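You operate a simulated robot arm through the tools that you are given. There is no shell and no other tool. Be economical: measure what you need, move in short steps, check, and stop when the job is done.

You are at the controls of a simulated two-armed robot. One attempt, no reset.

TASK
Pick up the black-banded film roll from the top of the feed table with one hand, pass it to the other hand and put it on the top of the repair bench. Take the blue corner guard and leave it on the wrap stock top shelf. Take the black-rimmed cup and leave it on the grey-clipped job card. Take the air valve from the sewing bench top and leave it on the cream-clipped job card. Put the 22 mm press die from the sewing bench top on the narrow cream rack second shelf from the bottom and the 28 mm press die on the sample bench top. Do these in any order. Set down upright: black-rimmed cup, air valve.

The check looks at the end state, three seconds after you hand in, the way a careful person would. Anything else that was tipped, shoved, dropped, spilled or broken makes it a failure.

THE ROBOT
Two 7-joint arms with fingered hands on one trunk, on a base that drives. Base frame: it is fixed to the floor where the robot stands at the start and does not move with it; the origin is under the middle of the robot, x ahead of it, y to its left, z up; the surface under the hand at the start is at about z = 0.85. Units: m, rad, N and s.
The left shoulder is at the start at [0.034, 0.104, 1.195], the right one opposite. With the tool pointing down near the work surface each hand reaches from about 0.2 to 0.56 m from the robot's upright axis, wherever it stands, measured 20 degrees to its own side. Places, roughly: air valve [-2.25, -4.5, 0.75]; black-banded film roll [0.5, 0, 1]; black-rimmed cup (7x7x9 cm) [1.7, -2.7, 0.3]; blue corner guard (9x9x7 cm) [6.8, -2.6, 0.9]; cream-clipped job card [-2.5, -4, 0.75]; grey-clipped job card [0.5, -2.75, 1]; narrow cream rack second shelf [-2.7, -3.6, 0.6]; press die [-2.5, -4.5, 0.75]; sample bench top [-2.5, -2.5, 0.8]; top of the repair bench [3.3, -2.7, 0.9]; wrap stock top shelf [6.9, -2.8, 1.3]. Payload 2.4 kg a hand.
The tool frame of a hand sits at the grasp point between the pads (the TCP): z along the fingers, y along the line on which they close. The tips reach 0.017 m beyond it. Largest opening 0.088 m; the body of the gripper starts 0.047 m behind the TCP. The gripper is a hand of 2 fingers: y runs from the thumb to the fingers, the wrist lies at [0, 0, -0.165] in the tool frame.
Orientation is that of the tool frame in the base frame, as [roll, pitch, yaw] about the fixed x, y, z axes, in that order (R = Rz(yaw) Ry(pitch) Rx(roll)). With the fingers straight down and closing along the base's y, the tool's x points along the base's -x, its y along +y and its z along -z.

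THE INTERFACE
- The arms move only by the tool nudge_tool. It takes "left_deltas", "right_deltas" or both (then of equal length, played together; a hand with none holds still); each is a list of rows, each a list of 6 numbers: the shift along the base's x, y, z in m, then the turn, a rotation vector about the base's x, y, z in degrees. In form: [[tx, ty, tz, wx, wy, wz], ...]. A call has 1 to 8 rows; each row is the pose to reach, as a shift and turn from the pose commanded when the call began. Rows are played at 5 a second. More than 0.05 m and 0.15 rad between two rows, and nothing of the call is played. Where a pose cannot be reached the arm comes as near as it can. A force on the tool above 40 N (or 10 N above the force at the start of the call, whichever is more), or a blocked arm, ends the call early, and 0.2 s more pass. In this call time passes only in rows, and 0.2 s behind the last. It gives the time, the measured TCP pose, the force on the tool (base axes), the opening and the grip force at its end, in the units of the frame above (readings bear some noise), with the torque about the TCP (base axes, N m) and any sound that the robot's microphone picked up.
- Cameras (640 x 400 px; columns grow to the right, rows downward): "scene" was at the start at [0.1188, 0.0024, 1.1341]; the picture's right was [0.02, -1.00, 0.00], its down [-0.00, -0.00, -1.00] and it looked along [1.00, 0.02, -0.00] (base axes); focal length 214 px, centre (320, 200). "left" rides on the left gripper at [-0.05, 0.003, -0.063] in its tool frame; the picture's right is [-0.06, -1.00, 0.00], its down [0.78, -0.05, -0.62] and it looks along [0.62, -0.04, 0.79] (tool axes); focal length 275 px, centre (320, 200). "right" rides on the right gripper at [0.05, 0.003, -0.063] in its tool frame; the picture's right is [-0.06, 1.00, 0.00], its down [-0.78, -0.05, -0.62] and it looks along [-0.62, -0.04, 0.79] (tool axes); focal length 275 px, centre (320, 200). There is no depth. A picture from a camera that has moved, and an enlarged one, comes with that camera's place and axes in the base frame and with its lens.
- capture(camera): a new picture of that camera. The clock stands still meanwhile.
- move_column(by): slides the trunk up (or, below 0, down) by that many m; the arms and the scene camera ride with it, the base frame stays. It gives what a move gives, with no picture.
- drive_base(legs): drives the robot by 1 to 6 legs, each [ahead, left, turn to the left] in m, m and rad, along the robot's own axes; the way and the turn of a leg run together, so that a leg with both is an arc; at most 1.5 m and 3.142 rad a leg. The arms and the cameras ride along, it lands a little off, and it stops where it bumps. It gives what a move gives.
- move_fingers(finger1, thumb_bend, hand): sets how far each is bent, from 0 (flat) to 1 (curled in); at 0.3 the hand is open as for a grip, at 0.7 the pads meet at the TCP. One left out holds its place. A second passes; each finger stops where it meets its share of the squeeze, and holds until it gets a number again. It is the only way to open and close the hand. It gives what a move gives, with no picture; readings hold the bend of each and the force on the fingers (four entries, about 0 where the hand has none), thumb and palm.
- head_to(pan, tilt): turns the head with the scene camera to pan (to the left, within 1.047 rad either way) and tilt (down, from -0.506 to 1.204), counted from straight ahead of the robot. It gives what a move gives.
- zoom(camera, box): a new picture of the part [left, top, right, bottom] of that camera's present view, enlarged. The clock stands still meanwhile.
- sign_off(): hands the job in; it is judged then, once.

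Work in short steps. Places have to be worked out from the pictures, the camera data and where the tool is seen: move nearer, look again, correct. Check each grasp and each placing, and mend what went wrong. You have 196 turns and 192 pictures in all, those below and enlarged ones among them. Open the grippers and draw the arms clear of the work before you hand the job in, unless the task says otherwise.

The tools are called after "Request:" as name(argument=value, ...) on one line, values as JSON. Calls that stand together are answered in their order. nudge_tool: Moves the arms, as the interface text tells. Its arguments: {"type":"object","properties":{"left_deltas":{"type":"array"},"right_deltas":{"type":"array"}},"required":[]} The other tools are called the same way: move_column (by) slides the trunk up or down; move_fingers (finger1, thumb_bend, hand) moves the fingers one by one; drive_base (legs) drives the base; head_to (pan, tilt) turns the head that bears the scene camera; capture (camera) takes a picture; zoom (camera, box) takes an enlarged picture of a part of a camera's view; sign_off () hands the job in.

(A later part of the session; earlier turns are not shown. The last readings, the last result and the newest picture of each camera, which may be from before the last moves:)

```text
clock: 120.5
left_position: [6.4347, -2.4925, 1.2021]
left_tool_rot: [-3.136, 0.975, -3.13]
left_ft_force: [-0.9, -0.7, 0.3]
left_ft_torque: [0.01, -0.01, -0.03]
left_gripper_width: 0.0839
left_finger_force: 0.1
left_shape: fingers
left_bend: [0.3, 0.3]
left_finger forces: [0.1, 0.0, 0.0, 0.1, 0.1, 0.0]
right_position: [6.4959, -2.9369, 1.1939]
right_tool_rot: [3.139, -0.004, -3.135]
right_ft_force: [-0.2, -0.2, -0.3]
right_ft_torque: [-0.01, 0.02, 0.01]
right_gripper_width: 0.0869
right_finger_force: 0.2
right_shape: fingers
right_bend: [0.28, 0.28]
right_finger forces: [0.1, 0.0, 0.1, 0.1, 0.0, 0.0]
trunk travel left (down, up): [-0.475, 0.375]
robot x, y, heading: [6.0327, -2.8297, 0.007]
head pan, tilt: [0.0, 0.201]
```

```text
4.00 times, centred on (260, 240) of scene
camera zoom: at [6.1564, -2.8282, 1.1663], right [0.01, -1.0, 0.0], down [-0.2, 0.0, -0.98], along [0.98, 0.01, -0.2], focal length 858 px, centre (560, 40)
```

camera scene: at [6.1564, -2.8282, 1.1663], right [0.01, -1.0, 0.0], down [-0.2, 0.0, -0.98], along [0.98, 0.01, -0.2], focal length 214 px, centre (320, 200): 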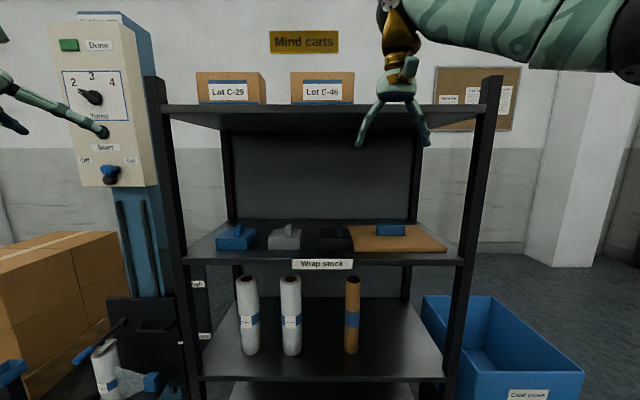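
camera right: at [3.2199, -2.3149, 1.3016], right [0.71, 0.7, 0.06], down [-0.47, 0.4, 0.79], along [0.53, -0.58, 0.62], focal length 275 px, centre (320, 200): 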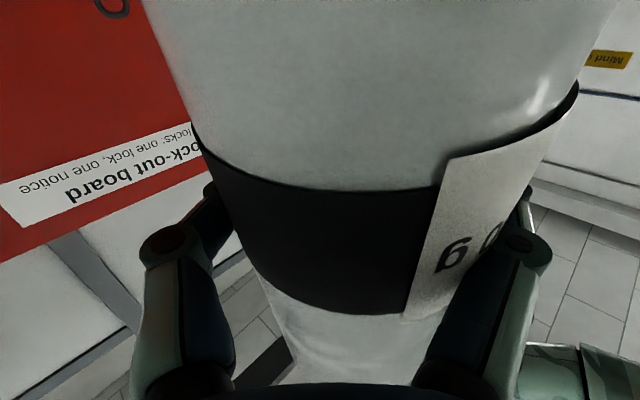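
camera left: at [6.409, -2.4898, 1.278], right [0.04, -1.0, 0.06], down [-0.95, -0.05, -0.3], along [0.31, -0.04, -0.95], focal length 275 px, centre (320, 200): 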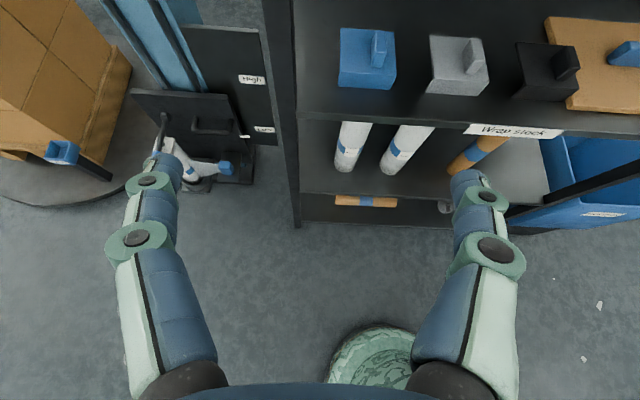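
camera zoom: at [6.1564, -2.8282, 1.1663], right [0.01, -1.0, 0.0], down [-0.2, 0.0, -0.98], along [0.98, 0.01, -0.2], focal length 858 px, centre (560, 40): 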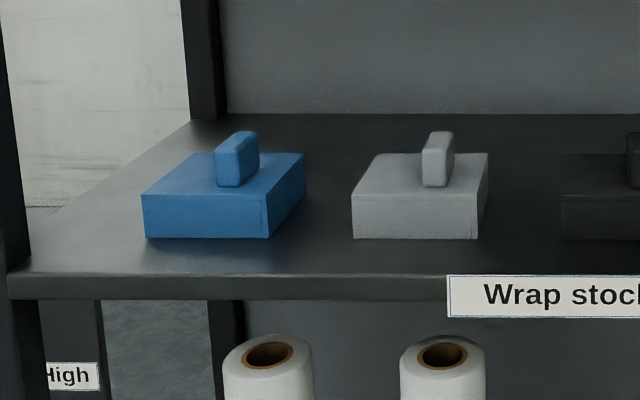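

Triangulated: shelf z≈0.907, fin centre ≈(6.762, -2.583), fin z 0.94–0.97. I lower the left hand and pull the right one in, then drive ahead 0.18.

Request:
nudge_tool(left_deltas=[[-0.01, 0, -0.045, 0, 0, 0], [-0.02, 0, -0.09, 0, 0, 0], [-0.03, -0.01, -0.135, 0, 0, 0], [-0.03, -0.02, -0.17, 0, 0, 0], [-0.03, -0.03, -0.19, 0, 0, 0]], right_deltas=[[-0.045, 0, 0, 0, 0, 0], [-0.09, 0, 0, 0, 0, 0], [-0.13, 0, 0, 0, 0, 0], [-0.17, 0, 0, 0, 0, 0], [-0.2, 0, 0, 0, 0, 0]])

Request:
drive_base(legs=[[0.18, 0, 0]])

Request:
capture(camera="left")

Request:
capture(camera="scene")

```text
clock: 121.7
left_position: [6.395, -2.5114, 1.0241]
left_tool_rot: [-3.138, 0.967, -3.133]
left_ft_force: [0.9, 0.0, 1.4]
left_ft_torque: [-0.02, 0.09, 0.0]
left_gripper_width: 0.084
left_finger_force: 0.1
left_shape: fingers
left_bend: [0.3, 0.3]
left_finger forces: [0.0, 0.0, 0.1, 0.0, 0.0, 0.1]
left hand out of reach, approached as far as the arm can: row 4, 5
right_position: [6.2943, -2.9369, 1.196]
right_tool_rot: [3.14, -0.002, -3.138]
right_ft_force: [-0.3, -1.0, 0.1]
right_ft_torque: [0.0, 0.03, -0.01]
right_gripper_width: 0.0869
right_finger_force: 0.0
right_shape: fingers
right_bend: [0.28, 0.28]
right_finger forces: [0.0, 0.0, 0.0, 0.0, 0.0, 0.0]
trunk travel left (down, up): [-0.475, 0.375]
robot x, y, heading: [6.0381, -2.832, 0.006]
head pan, tilt: [0.0, 0.201]
```

```text
clock: 123.2
left_position: [6.5797, -2.5126, 1.0281]
left_tool_rot: [-3.135, 0.973, -3.132]
left_ft_force: [0.6, 0.2, -1.0]
left_ft_torque: [0.01, -0.02, -0.03]
left_gripper_width: 0.0841
left_finger_force: 0.0
left_shape: fingers
left_bend: [0.3, 0.3]
left_finger forces: [0.0, 0.1, 0.0, 0.1, 0.0, 0.0]
right_position: [6.4757, -2.9362, 1.1942]
right_tool_rot: [3.14, -0.002, -3.14]
right_ft_force: [-1.0, -0.3, 0.1]
right_ft_torque: [0.0, -0.05, -0.02]
right_gripper_width: 0.0869
right_finger_force: 0.1
right_shape: fingers
right_bend: [0.28, 0.28]
right_finger forces: [0.1, 0.1, 0.0, 0.0, 0.0, 0.0]
trunk travel left (down, up): [-0.475, 0.375]
robot x, y, heading: [6.2152, -2.8267, 0.01]
head pan, tilt: [0.0, 0.201]
```

```text
143 pictures are left
camera left: at [6.5534, -2.5088, 1.1036], right [0.04, -1.0, 0.05], down [-0.95, -0.05, -0.3], along [0.3, -0.04, -0.95], focal length 275 px, centre (320, 200)
```

left: 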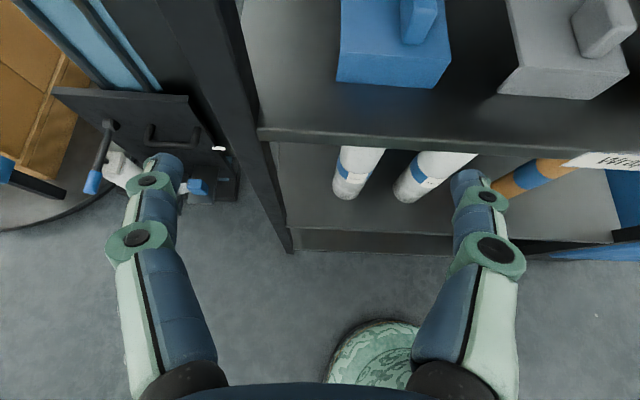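

```text
142 pictures are left
camera scene: at [6.3362, -2.8275, 1.1663], right [0.0, -1.0, 0.0], down [-0.2, 0.0, -0.98], along [0.98, 0.0, -0.2], focal length 214 px, centre (320, 200)
```

scene: 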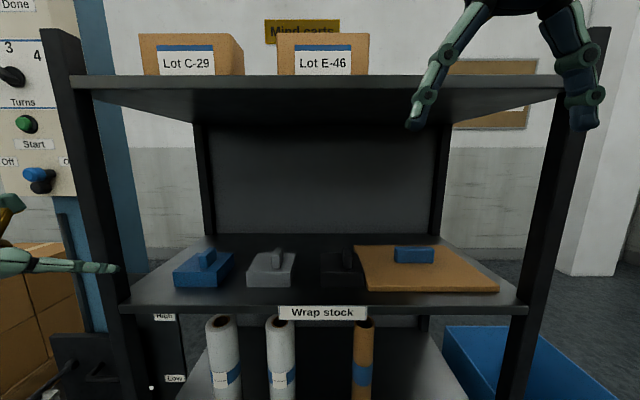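

Fin confirmed at about (6.76, -2.586). I go to a pre-grasp about 8 cm back along the tool axis.

Request:
nudge_tool(left_deltas=[[0.03, -0.024, 0, 0, 0, 0], [0.06, -0.048, -0.005, 0, 0, 0], [0.09, -0.073, -0.01, 0, 0, 0], [0.112, -0.073, -0.015, 0, 0, 0]])

Request:
capture(camera="left")

Request:
zoom(camera="scene", box=[80, 180, 320, 330])

```text
clock: 124.2
left_position: [6.6907, -2.5851, 1.0128]
left_tool_rot: [-3.136, 0.974, -3.133]
left_ft_force: [0.2, -0.9, 0.2]
left_ft_torque: [-0.01, -0.01, -0.01]
left_gripper_width: 0.0841
left_finger_force: 0.1
left_shape: fingers
left_bend: [0.3, 0.3]
left_finger forces: [0.0, 0.0, 0.1, 0.1, 0.0, 0.0]
left hand out of reach, approached as far as the arm can: row 1
right_position: [6.4748, -2.9375, 1.195]
right_tool_rot: [3.141, -0.003, -3.139]
right_ft_force: [-0.8, 0.4, 0.1]
right_ft_torque: [0.04, 0.01, -0.01]
right_gripper_width: 0.0869
right_finger_force: 0.1
right_shape: fingers
right_bend: [0.28, 0.28]
right_finger forces: [0.0, 0.0, 0.0, 0.0, 0.1, 0.0]
trunk travel left (down, up): [-0.475, 0.375]
robot x, y, heading: [6.2157, -2.829, 0.0]
head pan, tilt: [0.0, 0.201]
```

```text
141 pictures are left
camera left: at [6.6655, -2.582, 1.0886], right [0.04, -1.0, 0.05], down [-0.95, -0.05, -0.3], along [0.3, -0.04, -0.95], focal length 275 px, centre (320, 200)
```

left: 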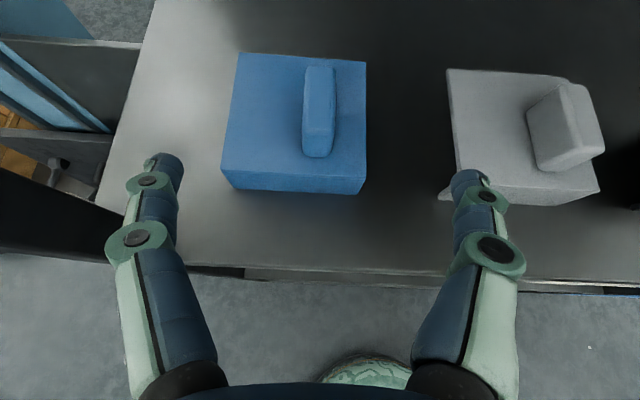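

```text
2.67 times, centred on (200, 255) of scene
camera zoom: at [6.3358, -2.8276, 1.1664], right [0.0, -1.0, 0.0], down [-0.2, 0.0, -0.98], along [0.98, 0.0, -0.2], focal length 572 px, centre (640, 53)
```

zoom: 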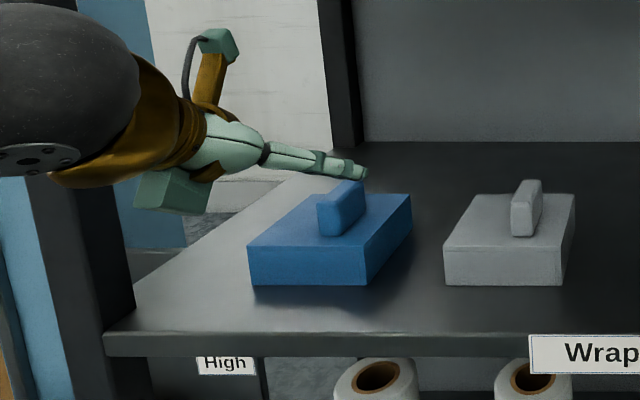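

Aligned with the fin. I advance along the tool axis to straddle it.

Request:
nudge_tool(left_deltas=[[0.02, 0, -0.015, 0, 0, 0], [0.04, 0, -0.03, 0, 0, 0], [0.055, 0, -0.041, 0, 0, 0], [0.067, 0, -0.05, 0, 0, 0]])

Request:
capture(camera="left")

Request:
zoom(camera="scene", box=[80, 180, 320, 330])

```text
clock: 125.2
left_position: [6.7579, -2.5833, 0.9616]
left_tool_rot: [-3.136, 0.972, -3.132]
left_ft_force: [0.1, -0.5, -0.6]
left_ft_torque: [0.0, 0.01, -0.01]
left_gripper_width: 0.0838
left_finger_force: 0.1
left_shape: fingers
left_bend: [0.3, 0.3]
left_finger forces: [0.0, 0.0, 0.1, 0.0, 0.0, 0.0]
right_position: [6.4744, -2.937, 1.1945]
right_tool_rot: [3.14, -0.002, -3.137]
right_ft_force: [0.2, -0.3, 0.4]
right_ft_torque: [-0.01, -0.03, -0.03]
right_gripper_width: 0.087
right_finger_force: 0.0
right_shape: fingers
right_bend: [0.28, 0.28]
right_finger forces: [0.1, 0.0, 0.1, 0.0, 0.0, 0.0]
trunk travel left (down, up): [-0.475, 0.375]
robot x, y, heading: [6.2148, -2.8282, 0.004]
head pan, tilt: [0.0, 0.201]
```

```text
139 pictures are left
camera left: at [6.7323, -2.5814, 1.0386], right [0.04, -1.0, 0.05], down [-0.95, -0.05, -0.3], along [0.3, -0.04, -0.95], focal length 275 px, centre (320, 200)
```

left: 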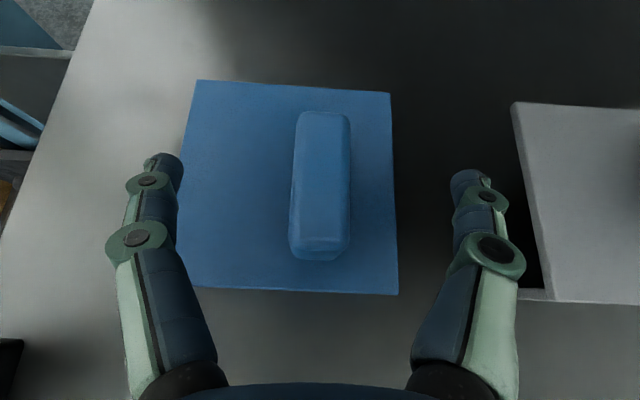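

```text
2.67 times, centred on (200, 255) of scene
camera zoom: at [6.3357, -2.8276, 1.1664], right [0.0, -1.0, 0.0], down [-0.2, 0.0, -0.98], along [0.98, 0.0, -0.2], focal length 572 px, centre (640, 53)
```

zoom: 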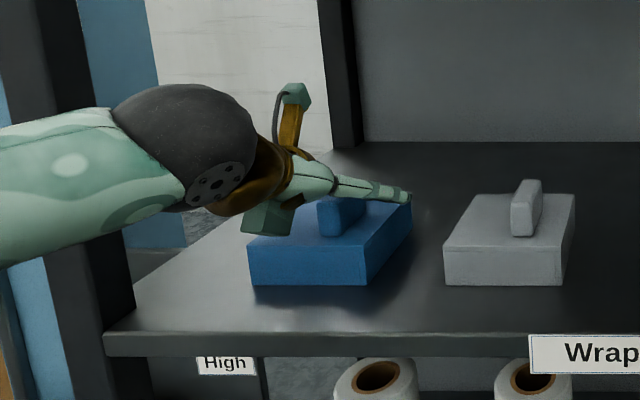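

The fin is centred; its top is about at TCP height, so I lower 7 mm for more pad contact, then close.

Request:
nudge_tool(left_deltas=[[0, 0, -0.004, 0, 0, 0], [0, 0, -0.007, 0, 0, 0]])

Request:
move_fingers(hand="left", finger1=0.75, thumb_bend=0.75)

Request:
capture(camera="left")

```text
clock: 125.8
left_position: [6.7572, -2.5837, 0.9554]
left_tool_rot: [-3.138, 0.974, -3.132]
left_ft_force: [-0.7, -0.1, -0.1]
left_ft_torque: [0.0, 0.01, 0.01]
left_gripper_width: 0.084
left_finger_force: 0.0
left_shape: fingers
left_bend: [0.3, 0.3]
left_finger forces: [0.0, 0.1, 0.0, 0.0, 0.0, 0.0]
right_position: [6.4731, -2.9379, 1.1954]
right_tool_rot: [3.141, -0.002, -3.138]
right_ft_force: [0.5, 0.3, 0.1]
right_ft_torque: [0.02, -0.03, 0.0]
right_gripper_width: 0.0868
right_finger_force: 0.0
right_shape: fingers
right_bend: [0.28, 0.28]
right_finger forces: [0.0, 0.0, 0.0, 0.0, 0.1, 0.0]
trunk travel left (down, up): [-0.475, 0.375]
robot x, y, heading: [6.2154, -2.8282, 0.006]
head pan, tilt: [0.0, 0.201]
```

```text
clock: 126.8
left_position: [6.7567, -2.5831, 0.9558]
left_tool_rot: [-3.136, 0.974, -3.135]
left_ft_force: [-0.2, -1.3, 0.4]
left_ft_torque: [-0.02, 0.01, 0.02]
left_gripper_width: 0.0092
left_finger_force: 6.1
left_shape: fingers
left_bend: [0.69, 0.68]
left_finger forces: [6.3, 0.0, 0.1, 0.0, 6.2, 0.0]
right_position: [6.4744, -2.9361, 1.1947]
right_tool_rot: [3.141, -0.002, -3.138]
right_ft_force: [0.6, -0.3, 0.0]
right_ft_torque: [-0.01, 0.02, -0.02]
right_gripper_width: 0.0869
right_finger_force: 0.1
right_shape: fingers
right_bend: [0.28, 0.28]
right_finger forces: [0.0, 0.0, 0.0, 0.1, 0.1, 0.1]
trunk travel left (down, up): [-0.475, 0.375]
robot x, y, heading: [6.2167, -2.8284, 0.003]
head pan, tilt: [0.0, 0.201]
```

```text
137 pictures are left
camera left: at [6.7319, -2.5813, 1.0317], right [0.04, -1.0, 0.05], down [-0.95, -0.05, -0.3], along [0.3, -0.04, -0.95], focal length 275 px, centre (320, 200)
```

left: 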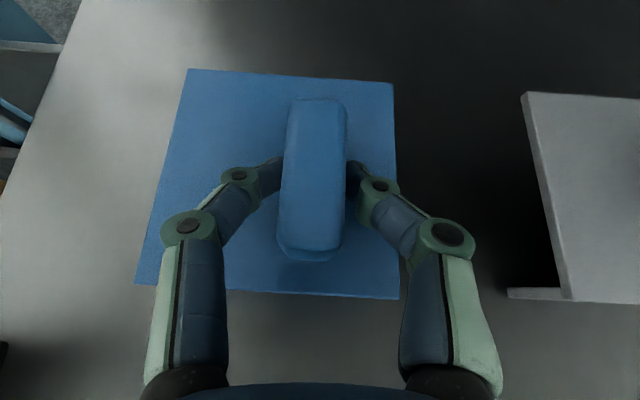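

Gripped with 6 N; I squeeze harder and then test-lift.

Request:
move_fingers(hand="left", finger1=0.95, thumb_bend=0.95)

Request:
nudge_tool(left_deltas=[[0, 0, 0.01, 0, 0, 0], [0, 0, 0.02, 0, 0, 0], [0, 0, 0.03, 0, 0, 0]])

Request:
zoom(camera="scene", box=[80, 180, 320, 330])

```text
clock: 127.8
left_position: [6.7576, -2.5841, 0.9562]
left_tool_rot: [-3.138, 0.974, -3.133]
left_ft_force: [-1.2, -0.6, -1.0]
left_ft_torque: [0.0, 0.01, 0.03]
left_gripper_width: 0.0074
left_finger_force: 20.0
left_shape: fingers
left_bend: [0.8, 0.73]
left_finger forces: [19.8, 0.0, 0.0, 0.0, 19.7, 0.1]
right_position: [6.4738, -2.9374, 1.1941]
right_tool_rot: [3.14, -0.001, -3.137]
right_ft_force: [-0.7, 0.5, 0.8]
right_ft_torque: [-0.05, -0.01, 0.0]
right_gripper_width: 0.0869
right_finger_force: 0.1
right_shape: fingers
right_bend: [0.28, 0.28]
right_finger forces: [0.1, 0.0, 0.0, 0.0, 0.1, 0.0]
trunk travel left (down, up): [-0.475, 0.375]
robot x, y, heading: [6.2149, -2.8299, -0.0]
head pan, tilt: [0.0, 0.201]
```

```text
clock: 128.6
left_position: [6.7573, -2.5851, 0.9863]
left_tool_rot: [-3.138, 0.975, -3.13]
left_ft_force: [-0.8, 0.1, -0.6]
left_ft_torque: [-0.01, 0.02, 0.0]
left_gripper_width: 0.0077
left_finger_force: 19.8
left_shape: fingers
left_bend: [0.8, 0.73]
left_finger forces: [19.8, 0.0, 0.1, 0.1, 19.9, 0.0]
right_position: [6.4754, -2.9366, 1.1951]
right_tool_rot: [3.14, -0.002, -3.138]
right_ft_force: [-0.3, -0.2, 0.5]
right_ft_torque: [-0.01, -0.04, 0.01]
right_gripper_width: 0.087
right_finger_force: 0.1
right_shape: fingers
right_bend: [0.28, 0.28]
right_finger forces: [0.0, 0.0, 0.1, 0.1, 0.0, 0.0]
trunk travel left (down, up): [-0.475, 0.375]
robot x, y, heading: [6.2154, -2.8287, 0.003]
head pan, tilt: [0.0, 0.201]
```

```text
2.67 times, centred on (200, 255) of scene
camera zoom: at [6.3357, -2.8275, 1.1664], right [0.0, -1.0, 0.0], down [-0.2, 0.0, -0.98], along [0.98, 0.0, -0.2], focal length 572 px, centre (640, 53)
```

zoom: 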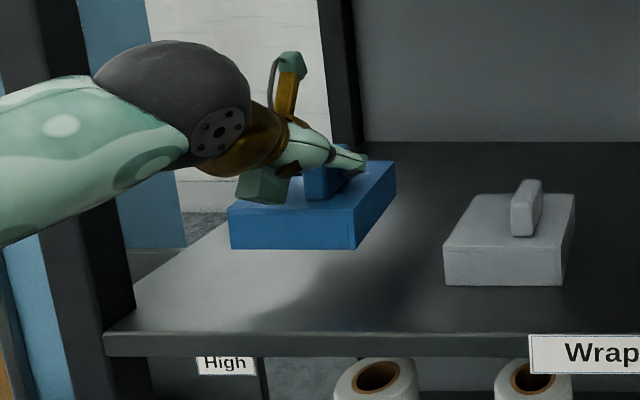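

Lifted level and free. I back off 0.3 m and raise the trunk 0.36.

Request:
drive_base(legs=[[-0.3, 0, 0]])

Request:
move_column(by=0.37)

Request:
head_to(pan=0.0, tilt=0.3)

Request:
capture(camera="scene")

Request:
capture(camera="left")

```text
clock: 130.6
left_position: [6.4602, -2.5863, 0.9867]
left_tool_rot: [-3.136, 0.975, -3.131]
left_ft_force: [0.5, -0.1, -0.7]
left_ft_torque: [0.01, 0.0, 0.01]
left_gripper_width: 0.0073
left_finger_force: 20.2
left_shape: fingers
left_bend: [0.8, 0.73]
left_finger forces: [19.9, 0.1, 0.1, 0.0, 19.8, 0.0]
right_position: [6.176, -2.9386, 1.1955]
right_tool_rot: [3.139, -0.002, -3.137]
right_ft_force: [0.4, -0.6, -0.3]
right_ft_torque: [0.01, 0.01, 0.04]
right_gripper_width: 0.0871
right_finger_force: 0.0
right_shape: fingers
right_bend: [0.28, 0.28]
right_finger forces: [0.0, 0.1, 0.1, 0.1, 0.0, 0.0]
trunk travel left (down, up): [-0.475, 0.375]
robot x, y, heading: [5.9197, -2.8337, 0.007]
head pan, tilt: [0.0, 0.201]
```

```text
clock: 134.2
left_position: [6.4591, -2.5857, 1.3563]
left_tool_rot: [-3.138, 0.973, -3.134]
left_ft_force: [0.4, 0.6, -1.5]
left_ft_torque: [-0.02, -0.05, 0.02]
left_gripper_width: 0.0073
left_finger_force: 19.8
left_shape: fingers
left_bend: [0.8, 0.73]
left_finger forces: [20.0, 0.1, 0.1, 0.0, 20.0, 0.1]
right_position: [6.1774, -2.9383, 1.5654]
right_tool_rot: [3.139, -0.001, -3.138]
right_ft_force: [0.7, -0.4, -0.2]
right_ft_torque: [-0.01, 0.0, 0.0]
right_gripper_width: 0.0868
right_finger_force: 0.1
right_shape: fingers
right_bend: [0.28, 0.28]
right_finger forces: [0.0, 0.1, 0.0, 0.1, 0.0, 0.0]
trunk travel left (down, up): [-0.845, 0.005]
robot x, y, heading: [5.9205, -2.8307, 0.006]
head pan, tilt: [0.0, 0.201]
```

```text
clock: 134.9
left_position: [6.4593, -2.5857, 1.3559]
left_tool_rot: [-3.137, 0.973, -3.131]
left_ft_force: [-0.2, 0.0, -0.2]
left_ft_torque: [-0.04, 0.0, 0.0]
left_gripper_width: 0.0074
left_finger_force: 20.0
left_shape: fingers
left_bend: [0.8, 0.73]
left_finger forces: [19.9, 0.1, 0.1, 0.1, 19.8, 0.0]
right_position: [6.1763, -2.9386, 1.5645]
right_tool_rot: [3.14, -0.001, -3.137]
right_ft_force: [0.0, -0.6, 0.5]
right_ft_torque: [0.02, 0.0, -0.02]
right_gripper_width: 0.0869
right_finger_force: 0.2
right_shape: fingers
right_bend: [0.28, 0.28]
right_finger forces: [0.0, 0.0, 0.1, 0.1, 0.0, 0.0]
trunk travel left (down, up): [-0.845, 0.005]
robot x, y, heading: [5.9167, -2.8304, 0.008]
head pan, tilt: [0.0, 0.3]
```

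```text
135 pictures are left
camera scene: at [6.0356, -2.8288, 1.528], right [0.0, -1.0, 0.0], down [-0.3, 0.0, -0.96], along [0.96, 0.0, -0.3], focal length 214 px, centre (320, 200)
```

scene: 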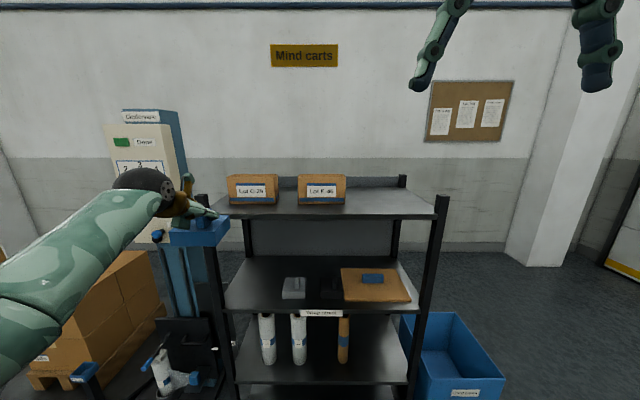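

```text
134 pictures are left
camera left: at [6.4338, -2.5826, 1.4318], right [0.04, -1.0, 0.05], down [-0.95, -0.05, -0.3], along [0.3, -0.04, -0.95], focal length 275 px, centre (320, 200)
```

left: 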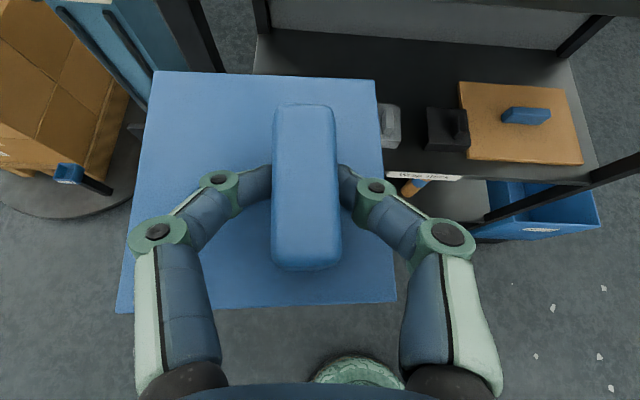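

Top shelf z≈1.28, free on the right part (y -2.95…-3.17). I raise the guard 5 cm, strafe right 0.46, then move ahead 0.3.

Request:
nudge_tool(left_deltas=[[0, 0, 0.03, 0, 0, 0], [0, 0, 0.06, 0, 0, 0]])

Request:
drive_base(legs=[[0, -0.46, 0], [0.28, 0, 0]])

Request:
capture(camera="scene")

Request:
capture(camera="left")

```text
clock: 135.5
left_position: [6.4599, -2.5854, 1.416]
left_tool_rot: [-3.138, 0.976, -3.133]
left_ft_force: [-0.5, -0.1, -1.2]
left_ft_torque: [0.0, -0.02, -0.02]
left_gripper_width: 0.0075
left_finger_force: 20.1
left_shape: fingers
left_bend: [0.8, 0.73]
left_finger forces: [19.9, 0.0, 0.1, 0.1, 20.0, 0.0]
right_position: [6.1771, -2.9379, 1.5644]
right_tool_rot: [3.139, -0.001, -3.138]
right_ft_force: [0.1, -0.2, 0.3]
right_ft_torque: [0.01, 0.03, 0.02]
right_gripper_width: 0.0871
right_finger_force: 0.1
right_shape: fingers
right_bend: [0.28, 0.28]
right_finger forces: [0.1, 0.0, 0.0, 0.0, 0.0, 0.0]
trunk travel left (down, up): [-0.845, 0.005]
robot x, y, heading: [5.9135, -2.8303, 0.001]
head pan, tilt: [0.0, 0.3]
```

```text
clock: 139.8
left_position: [6.7421, -3.0404, 1.4155]
left_tool_rot: [-3.135, 0.973, -3.131]
left_ft_force: [0.3, -0.1, -0.6]
left_ft_torque: [0.04, 0.02, 0.01]
left_gripper_width: 0.0076
left_finger_force: 20.3
left_shape: fingers
left_bend: [0.8, 0.73]
left_finger forces: [19.9, 0.0, 0.0, 0.1, 20.0, 0.0]
right_position: [6.4583, -3.3942, 1.5639]
right_tool_rot: [3.141, -0.003, -3.137]
right_ft_force: [0.0, 0.3, 0.3]
right_ft_torque: [0.03, 0.0, 0.0]
right_gripper_width: 0.0867
right_finger_force: 0.0
right_shape: fingers
right_bend: [0.28, 0.28]
right_finger forces: [0.0, 0.0, 0.0, 0.0, 0.1, 0.0]
trunk travel left (down, up): [-0.845, 0.005]
robot x, y, heading: [6.1988, -3.2858, 0.004]
head pan, tilt: [0.0, 0.3]
```

```text
133 pictures are left
camera scene: at [6.3178, -3.2847, 1.5279], right [0.01, -1.0, 0.0], down [-0.3, 0.0, -0.95], along [0.95, 0.01, -0.3], focal length 214 px, centre (320, 200)
```

scene: 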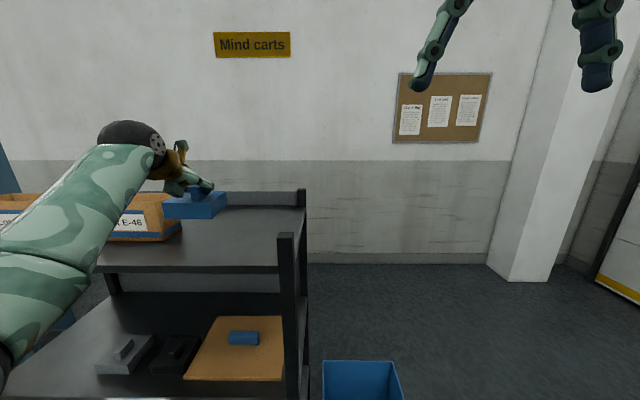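

```text
132 pictures are left
camera left: at [6.716, -3.0374, 1.4918], right [0.04, -1.0, 0.05], down [-0.95, -0.06, -0.3], along [0.3, -0.04, -0.95], focal length 275 px, centre (320, 200)
```

left: 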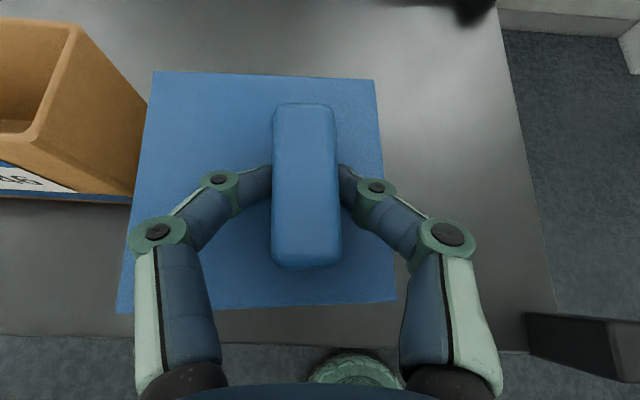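

Clearances are fine. I move 4 cm further in and lower to just above the shelf, then touch down slowly.

Request:
nudge_tool(left_deltas=[[0.02, -0.005, 0, 0, 0, 0], [0.045, -0.005, -0.01, 0, 0, 0], [0.045, -0.005, -0.04, 0, 0, 0], [0.045, -0.005, -0.065, 0, 0, 0], [0.045, -0.005, -0.075, 0, 0, 0]])

Request:
nudge_tool(left_deltas=[[0, 0, -0.003, 0, 0, 0], [0, 0, -0.006, 0, 0, 0], [0, 0, -0.009, 0, 0, 0], [0, 0, -0.012, 0, 0, 0], [0, 0, -0.015, 0, 0, 0], [0, 0, -0.018, 0, 0, 0], [0, 0, -0.021, 0, 0, 0]])

Request:
zoom(camera="scene", box=[90, 120, 330, 270])

```text
clock: 141.0
left_position: [6.7846, -3.0452, 1.3387]
left_tool_rot: [-3.137, 0.972, -3.13]
left_ft_force: [0.4, -1.1, -1.0]
left_ft_torque: [-0.01, -0.01, 0.02]
left_gripper_width: 0.0073
left_finger_force: 20.2
left_shape: fingers
left_bend: [0.8, 0.73]
left_finger forces: [19.9, 0.1, 0.1, 0.1, 20.0, 0.0]
right_position: [6.4581, -3.3923, 1.5646]
right_tool_rot: [3.14, -0.002, -3.138]
right_ft_force: [0.0, 0.5, -0.3]
right_ft_torque: [0.0, 0.01, -0.01]
right_gripper_width: 0.0869
right_finger_force: 0.0
right_shape: fingers
right_bend: [0.28, 0.28]
right_finger forces: [0.0, 0.0, 0.1, 0.0, 0.1, 0.0]
trunk travel left (down, up): [-0.845, 0.005]
robot x, y, heading: [6.1985, -3.2845, 0.008]
head pan, tilt: [0.0, 0.3]
```

```text
clock: 142.6
left_position: [6.7856, -3.0461, 1.324]
left_tool_rot: [-3.14, 0.985, -3.133]
left_ft_force: [6.5, 0.9, 29.5]
left_ft_torque: [0.16, -0.22, -0.02]
left_gripper_width: 0.007
left_finger_force: 23.2
left_shape: fingers
left_bend: [0.82, 0.77]
left_finger forces: [22.6, 0.1, 0.0, 0.0, 23.8, 0.1]
right_position: [6.4554, -3.396, 1.5657]
right_tool_rot: [3.139, 0.0, -3.136]
right_ft_force: [-0.6, 0.1, 0.3]
right_ft_torque: [0.01, 0.02, -0.01]
right_gripper_width: 0.0867
right_finger_force: 0.0
right_shape: fingers
right_bend: [0.28, 0.28]
right_finger forces: [0.0, 0.1, 0.0, 0.1, 0.1, 0.0]
trunk travel left (down, up): [-0.845, 0.005]
robot x, y, heading: [6.1991, -3.2845, 0.004]
head pan, tilt: [0.0, 0.3]
```

```text
2.67 times, centred on (210, 195) of scene
camera zoom: at [6.315, -3.2861, 1.5284], right [0.01, -1.0, 0.0], down [-0.29, 0.0, -0.96], along [0.96, 0.01, -0.29], focal length 572 px, centre (613, 213)
```

zoom: 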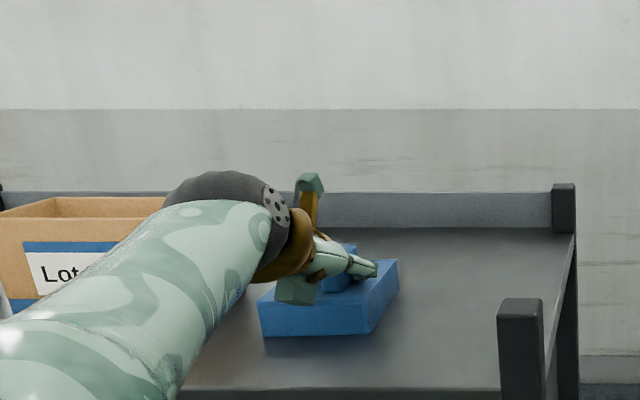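

Seated on the shelf (29 N). I ease up a few mm, release and withdraw along the tool axis.

Request:
nudge_tool(left_deltas=[[0, 0, 0.005, 0, 0, 0]])

Request:
move_fingers(hand="left", finger1=0.3, thumb_bend=0.3)

Request:
nudge_tool(left_deltas=[[-0.01, 0, 0.012, 0, 0, 0], [-0.035, 0, 0.04, 0, 0, 0], [-0.06, 0, 0.07, 0, 0, 0], [-0.09, 0, 0.09, 0, 0, 0]])

Request:
capture(camera="left")

```text
clock: 143.0
left_position: [6.7856, -3.0456, 1.3252]
left_tool_rot: [-3.137, 0.976, -3.13]
left_ft_force: [6.0, 1.2, 19.6]
left_ft_torque: [0.16, -0.12, 0.04]
left_gripper_width: 0.0074
left_finger_force: 22.2
left_shape: fingers
left_bend: [0.82, 0.77]
left_finger forces: [22.5, 0.0, 0.1, 0.0, 21.7, 0.1]
right_position: [6.4575, -3.3952, 1.5647]
right_tool_rot: [3.138, -0.001, -3.134]
right_ft_force: [-0.2, -0.7, -0.2]
right_ft_torque: [0.01, 0.01, 0.04]
right_gripper_width: 0.0868
right_finger_force: 0.1
right_shape: fingers
right_bend: [0.28, 0.28]
right_finger forces: [0.0, 0.0, 0.0, 0.0, 0.0, 0.0]
trunk travel left (down, up): [-0.845, 0.005]
robot x, y, heading: [6.198, -3.2868, 0.005]
head pan, tilt: [0.0, 0.3]
```

```text
clock: 144.0
left_position: [6.7853, -3.0459, 1.3234]
left_tool_rot: [-3.136, 0.969, -3.131]
left_ft_force: [-0.7, -1.0, 1.9]
left_ft_torque: [0.17, -0.06, 0.03]
left_gripper_width: 0.0836
left_finger_force: 1.3
left_shape: fingers
left_bend: [0.3, 0.3]
left_finger forces: [2.9, 0.1, 0.1, 0.0, 0.1, 0.0]
right_position: [6.4591, -3.3942, 1.5649]
right_tool_rot: [3.14, -0.003, -3.138]
right_ft_force: [0.2, -0.1, -0.1]
right_ft_torque: [-0.01, 0.04, 0.03]
right_gripper_width: 0.0868
right_finger_force: 0.1
right_shape: fingers
right_bend: [0.28, 0.28]
right_finger forces: [0.0, 0.1, 0.0, 0.0, 0.1, 0.0]
trunk travel left (down, up): [-0.845, 0.005]
robot x, y, heading: [6.196, -3.2881, 0.002]
head pan, tilt: [0.0, 0.3]
```

```text
clock: 145.0
left_position: [6.694, -3.0461, 1.4139]
left_tool_rot: [-3.134, 0.973, -3.13]
left_ft_force: [0.6, -0.4, -0.4]
left_ft_torque: [0.06, -0.02, 0.0]
left_gripper_width: 0.0838
left_finger_force: 0.0
left_shape: fingers
left_bend: [0.3, 0.3]
left_finger forces: [0.0, 0.1, 0.1, 0.0, 0.0, 0.1]
right_position: [6.4558, -3.3934, 1.5648]
right_tool_rot: [3.141, -0.001, -3.135]
right_ft_force: [-0.6, -0.9, 0.4]
right_ft_torque: [-0.01, -0.02, -0.01]
right_gripper_width: 0.087
right_finger_force: 0.0
right_shape: fingers
right_bend: [0.28, 0.28]
right_finger forces: [0.0, 0.0, 0.0, 0.0, 0.0, 0.1]
trunk travel left (down, up): [-0.845, 0.005]
robot x, y, heading: [6.1975, -3.2845, 0.006]
head pan, tilt: [0.0, 0.3]
```

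```text
130 pictures are left
camera left: at [6.669, -3.0425, 1.4902], right [0.04, -1.0, 0.05], down [-0.95, -0.06, -0.3], along [0.3, -0.04, -0.95], focal length 275 px, centre (320, 200)
```

left: 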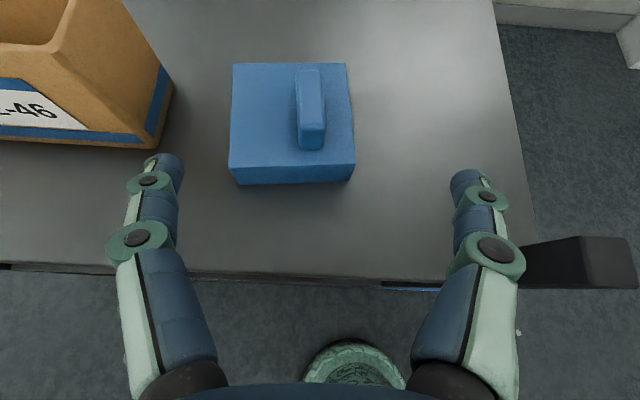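

The guard lies flat on the top shelf. I back off, lower the trunk, and travel back along the aisle towards the cup at x≈1.7.

Request:
drive_base(legs=[[-0.45, 0, 0], [0, 1.0, 0], [0, 0.9, 0], [0, 0, -1.571]])

Request:
move_column(by=-0.37)

Request:
drive_base(legs=[[0, -1.4, 0], [0, -1.3, 0]])

Request:
capture(camera="scene")

```text
clock: 160.6
left_position: [5.9722, -1.8933, 1.4149]
left_tool_rot: [-3.136, 0.974, 1.596]
left_ft_force: [-0.4, 0.8, -0.2]
left_ft_torque: [0.01, 0.0, 0.0]
left_gripper_width: 0.0838
left_finger_force: 0.0
left_shape: fingers
left_bend: [0.3, 0.3]
left_finger forces: [0.1, 0.1, 0.0, 0.0, 0.0, 0.0]
right_position: [5.62, -1.6603, 1.5653]
right_tool_rot: [3.14, 0.0, 1.59]
right_ft_force: [0.1, 0.7, 0.9]
right_ft_torque: [0.0, 0.02, 0.01]
right_gripper_width: 0.0869
right_finger_force: 0.2
right_shape: fingers
right_bend: [0.28, 0.28]
right_finger forces: [0.1, 0.0, 0.0, 0.0, 0.0, 0.1]
trunk travel left (down, up): [-0.845, 0.005]
robot x, y, heading: [5.7257, -1.4, -1.545]
head pan, tilt: [0.0, 0.3]
```

```text
clock: 164.2
left_position: [5.9718, -1.8934, 1.0434]
left_tool_rot: [-3.138, 0.976, 1.595]
left_ft_force: [0.1, 0.7, 0.1]
left_ft_torque: [0.02, -0.01, -0.02]
left_gripper_width: 0.0839
left_finger_force: 0.1
left_shape: fingers
left_bend: [0.3, 0.3]
left_finger forces: [0.0, 0.0, 0.0, 0.1, 0.1, 0.1]
right_position: [5.6197, -1.6611, 1.1953]
right_tool_rot: [3.14, -0.002, 1.589]
right_ft_force: [0.5, 0.5, -0.9]
right_ft_torque: [0.0, 0.01, 0.0]
right_gripper_width: 0.0867
right_finger_force: 0.1
right_shape: fingers
right_bend: [0.28, 0.28]
right_finger forces: [0.0, 0.0, 0.0, 0.0, 0.0, 0.1]
trunk travel left (down, up): [-0.475, 0.375]
robot x, y, heading: [5.7241, -1.395, -1.553]
head pan, tilt: [0.0, 0.3]
```

```text
clock: 177.3
left_position: [3.2528, -1.9235, 1.0439]
left_tool_rot: [-3.137, 0.973, 1.57]
left_ft_force: [-0.1, -0.1, -0.8]
left_ft_torque: [-0.01, -0.02, 0.02]
left_gripper_width: 0.0839
left_finger_force: 0.0
left_shape: fingers
left_bend: [0.3, 0.3]
left_finger forces: [0.0, 0.0, 0.1, 0.0, 0.1, 0.0]
right_position: [2.9062, -1.6825, 1.1946]
right_tool_rot: [3.139, -0.002, 1.564]
right_ft_force: [0.3, 0.4, 0.6]
right_ft_torque: [-0.01, -0.02, 0.02]
right_gripper_width: 0.0867
right_finger_force: 0.0
right_shape: fingers
right_bend: [0.28, 0.28]
right_finger forces: [0.0, 0.1, 0.0, 0.0, 0.1, 0.0]
trunk travel left (down, up): [-0.475, 0.375]
robot x, y, heading: [3.0184, -1.4238, -1.573]
head pan, tilt: [0.0, 0.3]
```

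```text
129 pictures are left
camera scene: at [3.0163, -1.5453, 1.1571], right [-1.0, 0.01, 0.0], down [0.0, 0.3, -0.96], along [-0.01, -0.96, -0.3], focal length 214 px, centre (320, 200)
```

scene: 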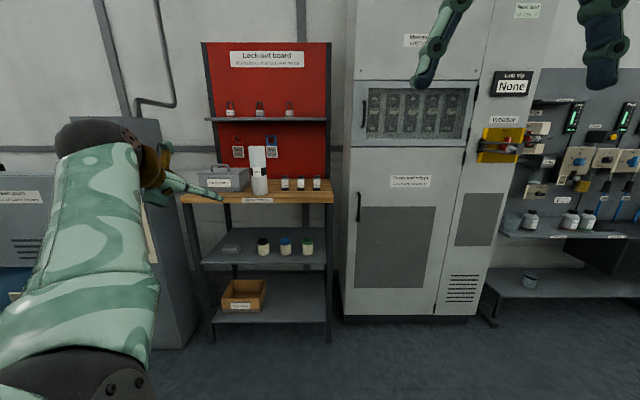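

Now strafe right 1.45 m to face the cup.

Request:
drive_base(legs=[[0, -1.45, 0]])

Request:
head_to(pan=0.0, tilt=0.5)

Request:
capture(camera="scene")

```text
clock: 184.5
left_position: [1.8099, -1.9142, 1.044]
left_tool_rot: [-3.136, 0.974, 1.568]
left_ft_force: [-0.4, -0.6, 0.7]
left_ft_torque: [0.01, 0.01, -0.01]
left_gripper_width: 0.084
left_finger_force: 0.0
left_shape: fingers
left_bend: [0.3, 0.3]
left_finger forces: [0.1, 0.0, 0.0, 0.0, 0.1, 0.1]
right_position: [1.463, -1.6714, 1.1946]
right_tool_rot: [3.141, -0.002, 1.561]
right_ft_force: [-0.1, 0.2, -0.4]
right_ft_torque: [0.01, 0.02, -0.01]
right_gripper_width: 0.0869
right_finger_force: 0.0
right_shape: fingers
right_bend: [0.28, 0.28]
right_finger forces: [0.0, 0.0, 0.0, 0.0, 0.0, 0.1]
trunk travel left (down, up): [-0.475, 0.375]
robot x, y, heading: [1.5727, -1.4124, -1.577]
head pan, tilt: [0.0, 0.3]
```

```text
clock: 185.2
left_position: [1.8092, -1.914, 1.0441]
left_tool_rot: [-3.137, 0.975, 1.567]
left_ft_force: [0.3, 0.2, 0.1]
left_ft_torque: [-0.01, -0.02, -0.02]
left_gripper_width: 0.0839
left_finger_force: 0.2
left_shape: fingers
left_bend: [0.3, 0.3]
left_finger forces: [0.1, 0.0, 0.0, 0.1, 0.1, 0.0]
right_position: [1.4638, -1.6718, 1.1955]
right_tool_rot: [-3.141, -0.002, 1.563]
right_ft_force: [1.3, 1.0, -1.2]
right_ft_torque: [-0.02, 0.02, 0.02]
right_gripper_width: 0.0867
right_finger_force: 0.2
right_shape: fingers
right_bend: [0.28, 0.28]
right_finger forces: [0.1, 0.0, 0.0, 0.0, 0.1, 0.0]
trunk travel left (down, up): [-0.475, 0.375]
robot x, y, heading: [1.5722, -1.4116, -1.586]
head pan, tilt: [0.0, 0.499]
```

```text
128 pictures are left
camera scene: at [1.5738, -1.5326, 1.1388], right [-1.0, 0.01, 0.0], down [0.0, 0.48, -0.88], along [-0.01, -0.88, -0.48], focal length 214 px, centre (320, 200)
```

scene: 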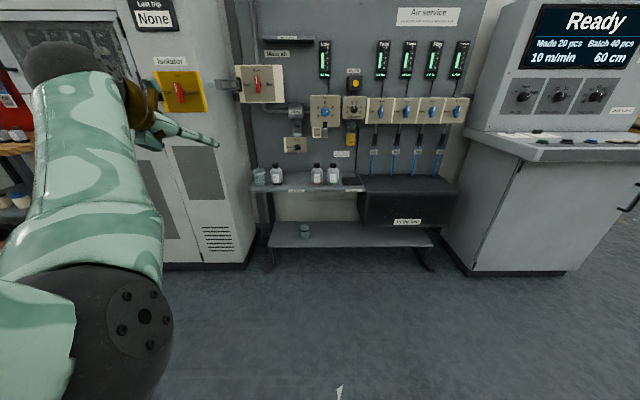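

Request:
zoom(camera="scene", box=[230, 140, 390, 280])

Request:
zoom(camera="scene", box=[460, 70, 640, 190])

```text
2.86 times, centred on (310, 210) of scene
camera zoom: at [1.5738, -1.5326, 1.1388], right [-1.0, 0.01, 0.0], down [0.0, 0.48, -0.88], along [-0.01, -0.88, -0.48], focal length 613 px, centre (349, 171)
```

zoom: 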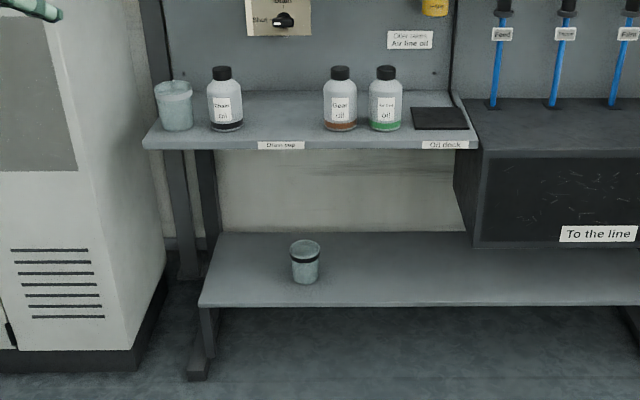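

```text
3.33 times, centred on (550, 130) of scene
camera zoom: at [1.5738, -1.5326, 1.1388], right [-1.0, 0.01, 0.0], down [0.0, 0.48, -0.88], along [-0.01, -0.88, -0.48], focal length 715 px, centre (-447, 433)
```

zoom: 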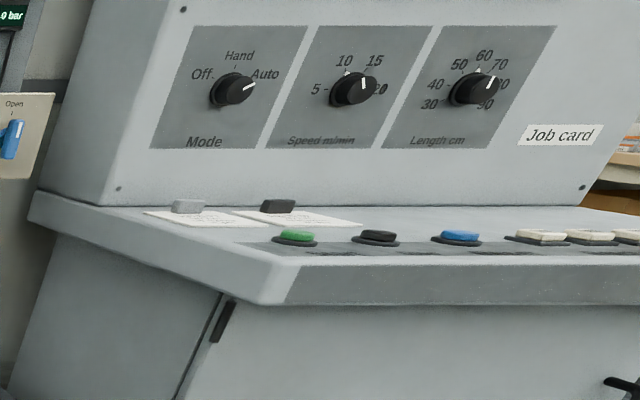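

The black-rimmed cup stands on the low shelf at about (1.66, -2.62), shelf z≈0.26. I strafe slightly, lower the trunk and move ahead.

Request:
drive_base(legs=[[0, -0.13, 0.01], [0.35, 0, 0]])

Request:
move_column(by=-0.46)

Request:
capture(camera="scene")

Request:
capture(camera="left")

```text
clock: 188.4
left_position: [1.6854, -2.2619, 1.0443]
left_tool_rot: [-3.137, 0.975, 1.577]
left_ft_force: [-0.2, -0.1, -1.1]
left_ft_torque: [0.01, 0.0, -0.04]
left_gripper_width: 0.0838
left_finger_force: 0.0
left_shape: fingers
left_bend: [0.3, 0.3]
left_finger forces: [0.0, 0.0, 0.1, 0.0, 0.1, 0.1]
right_position: [1.3373, -2.0229, 1.1943]
right_tool_rot: [3.141, -0.004, 1.571]
right_ft_force: [0.6, -0.6, -0.1]
right_ft_torque: [-0.02, 0.02, 0.0]
right_gripper_width: 0.0867
right_finger_force: 0.0
right_shape: fingers
right_bend: [0.28, 0.28]
right_finger forces: [0.0, 0.0, 0.0, 0.0, 0.1, 0.0]
trunk travel left (down, up): [-0.475, 0.375]
robot x, y, heading: [1.4434, -1.7611, -1.572]
head pan, tilt: [0.0, 0.499]
```

```text
refused: -0.46 is not a number from -0.4 to 0.4
```

```text
125 pictures are left
camera scene: at [1.4453, -1.8814, 1.1386], right [-1.0, 0.0, 0.0], down [0.0, 0.48, -0.88], along [0.0, -0.88, -0.48], focal length 214 px, centre (320, 200)
```

scene: 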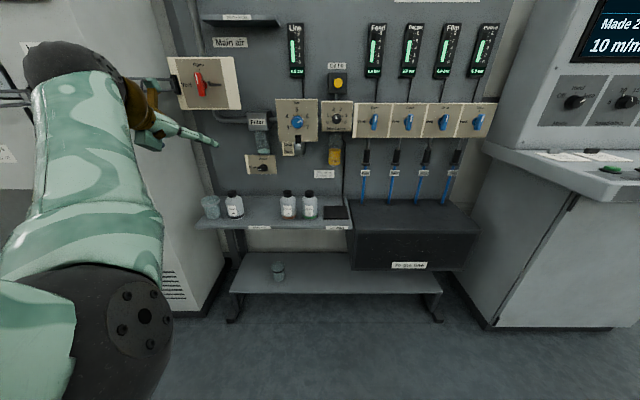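

```text
124 pictures are left
camera left: at [1.6871, -2.2367, 1.1199], right [-1.0, -0.04, 0.05], down [-0.05, 0.95, -0.3], along [-0.04, -0.3, -0.95], focal length 275 px, centre (320, 200)
```

left: 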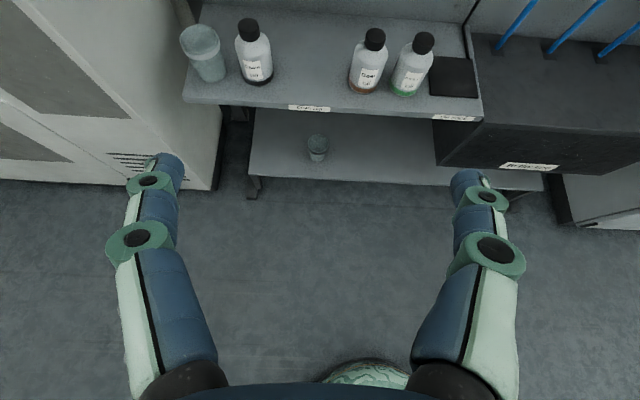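

Low shelf refined: z≈0.22, cup ≈(1.67, -2.66), upper shelf edge y≈-2.61, z≈0.6. I lower the trunk 0.4 and look again.

Request:
move_column(by=-0.4)

Request:
move_column(by=-0.07)

Request:
capture(camera="scene")

Request:
capture(camera="left")

```text
clock: 192.2
left_position: [1.6848, -2.2604, 0.6438]
left_tool_rot: [-3.136, 0.975, 1.578]
left_ft_force: [1.0, 0.3, 0.5]
left_ft_torque: [0.0, 0.03, 0.0]
left_gripper_width: 0.0839
left_finger_force: 0.0
left_shape: fingers
left_bend: [0.3, 0.3]
left_finger forces: [0.0, 0.1, 0.1, 0.0, 0.1, 0.1]
right_position: [1.3382, -2.024, 0.7938]
right_tool_rot: [3.14, -0.014, 1.571]
right_ft_force: [0.3, -0.2, 0.4]
right_ft_torque: [0.01, 0.02, 0.02]
right_gripper_width: 0.0869
right_finger_force: 0.0
right_shape: fingers
right_bend: [0.28, 0.28]
right_finger forces: [0.1, 0.1, 0.0, 0.0, 0.0, 0.0]
trunk travel left (down, up): [-0.075, 0.775]
robot x, y, heading: [1.4466, -1.7624, -1.567]
head pan, tilt: [0.0, 0.499]
```

```text
clock: 193.3
left_position: [1.6848, -2.2603, 0.5738]
left_tool_rot: [-3.137, 0.975, 1.577]
left_ft_force: [0.3, 0.3, -1.0]
left_ft_torque: [0.01, 0.01, 0.01]
left_gripper_width: 0.0837
left_finger_force: 0.1
left_shape: fingers
left_bend: [0.3, 0.3]
left_finger forces: [0.0, 0.0, 0.0, 0.1, 0.0, 0.0]
right_position: [1.3388, -2.0381, 0.7107]
right_tool_rot: [-3.14, -0.089, 1.571]
right_ft_force: [-0.7, 0.6, 0.3]
right_ft_torque: [-0.04, 0.01, -0.01]
right_gripper_width: 0.087
right_finger_force: 0.0
right_shape: fingers
right_bend: [0.28, 0.28]
right_finger forces: [0.0, 0.0, 0.0, 0.0, 0.0, 0.0]
trunk travel left (down, up): [-0.005, 0.845]
robot x, y, heading: [1.4429, -1.7636, -1.574]
head pan, tilt: [0.0, 0.499]
```

```text
123 pictures are left
camera scene: at [1.4454, -1.9005, 0.6737], right [-1.0, 0.0, 0.0], down [0.0, 0.48, -0.88], along [0.0, -0.88, -0.48], focal length 214 px, centre (320, 200)
```

scene: 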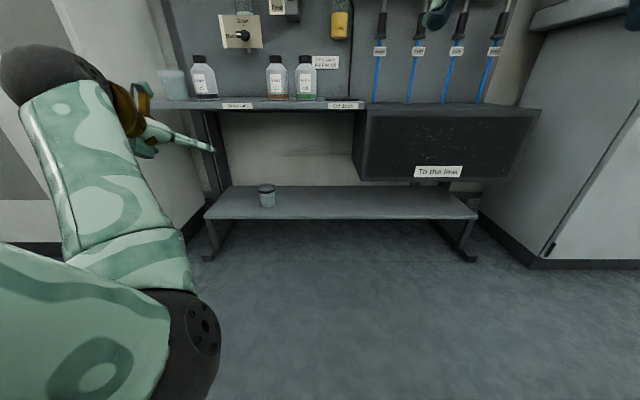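

```text
122 pictures are left
camera left: at [1.6871, -2.2363, 0.6502], right [-1.0, -0.04, 0.05], down [-0.05, 0.95, -0.3], along [-0.04, -0.3, -0.95], focal length 275 px, centre (320, 200)
```

left: 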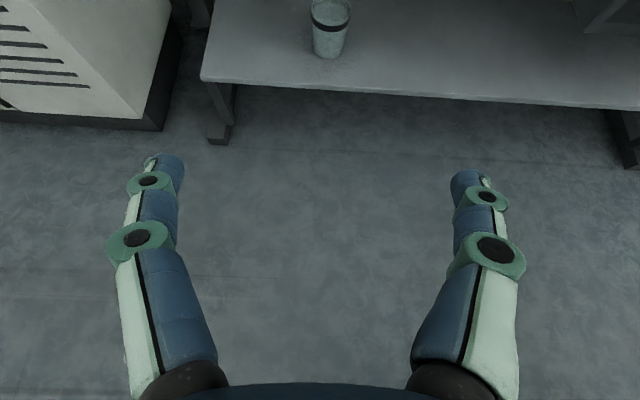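

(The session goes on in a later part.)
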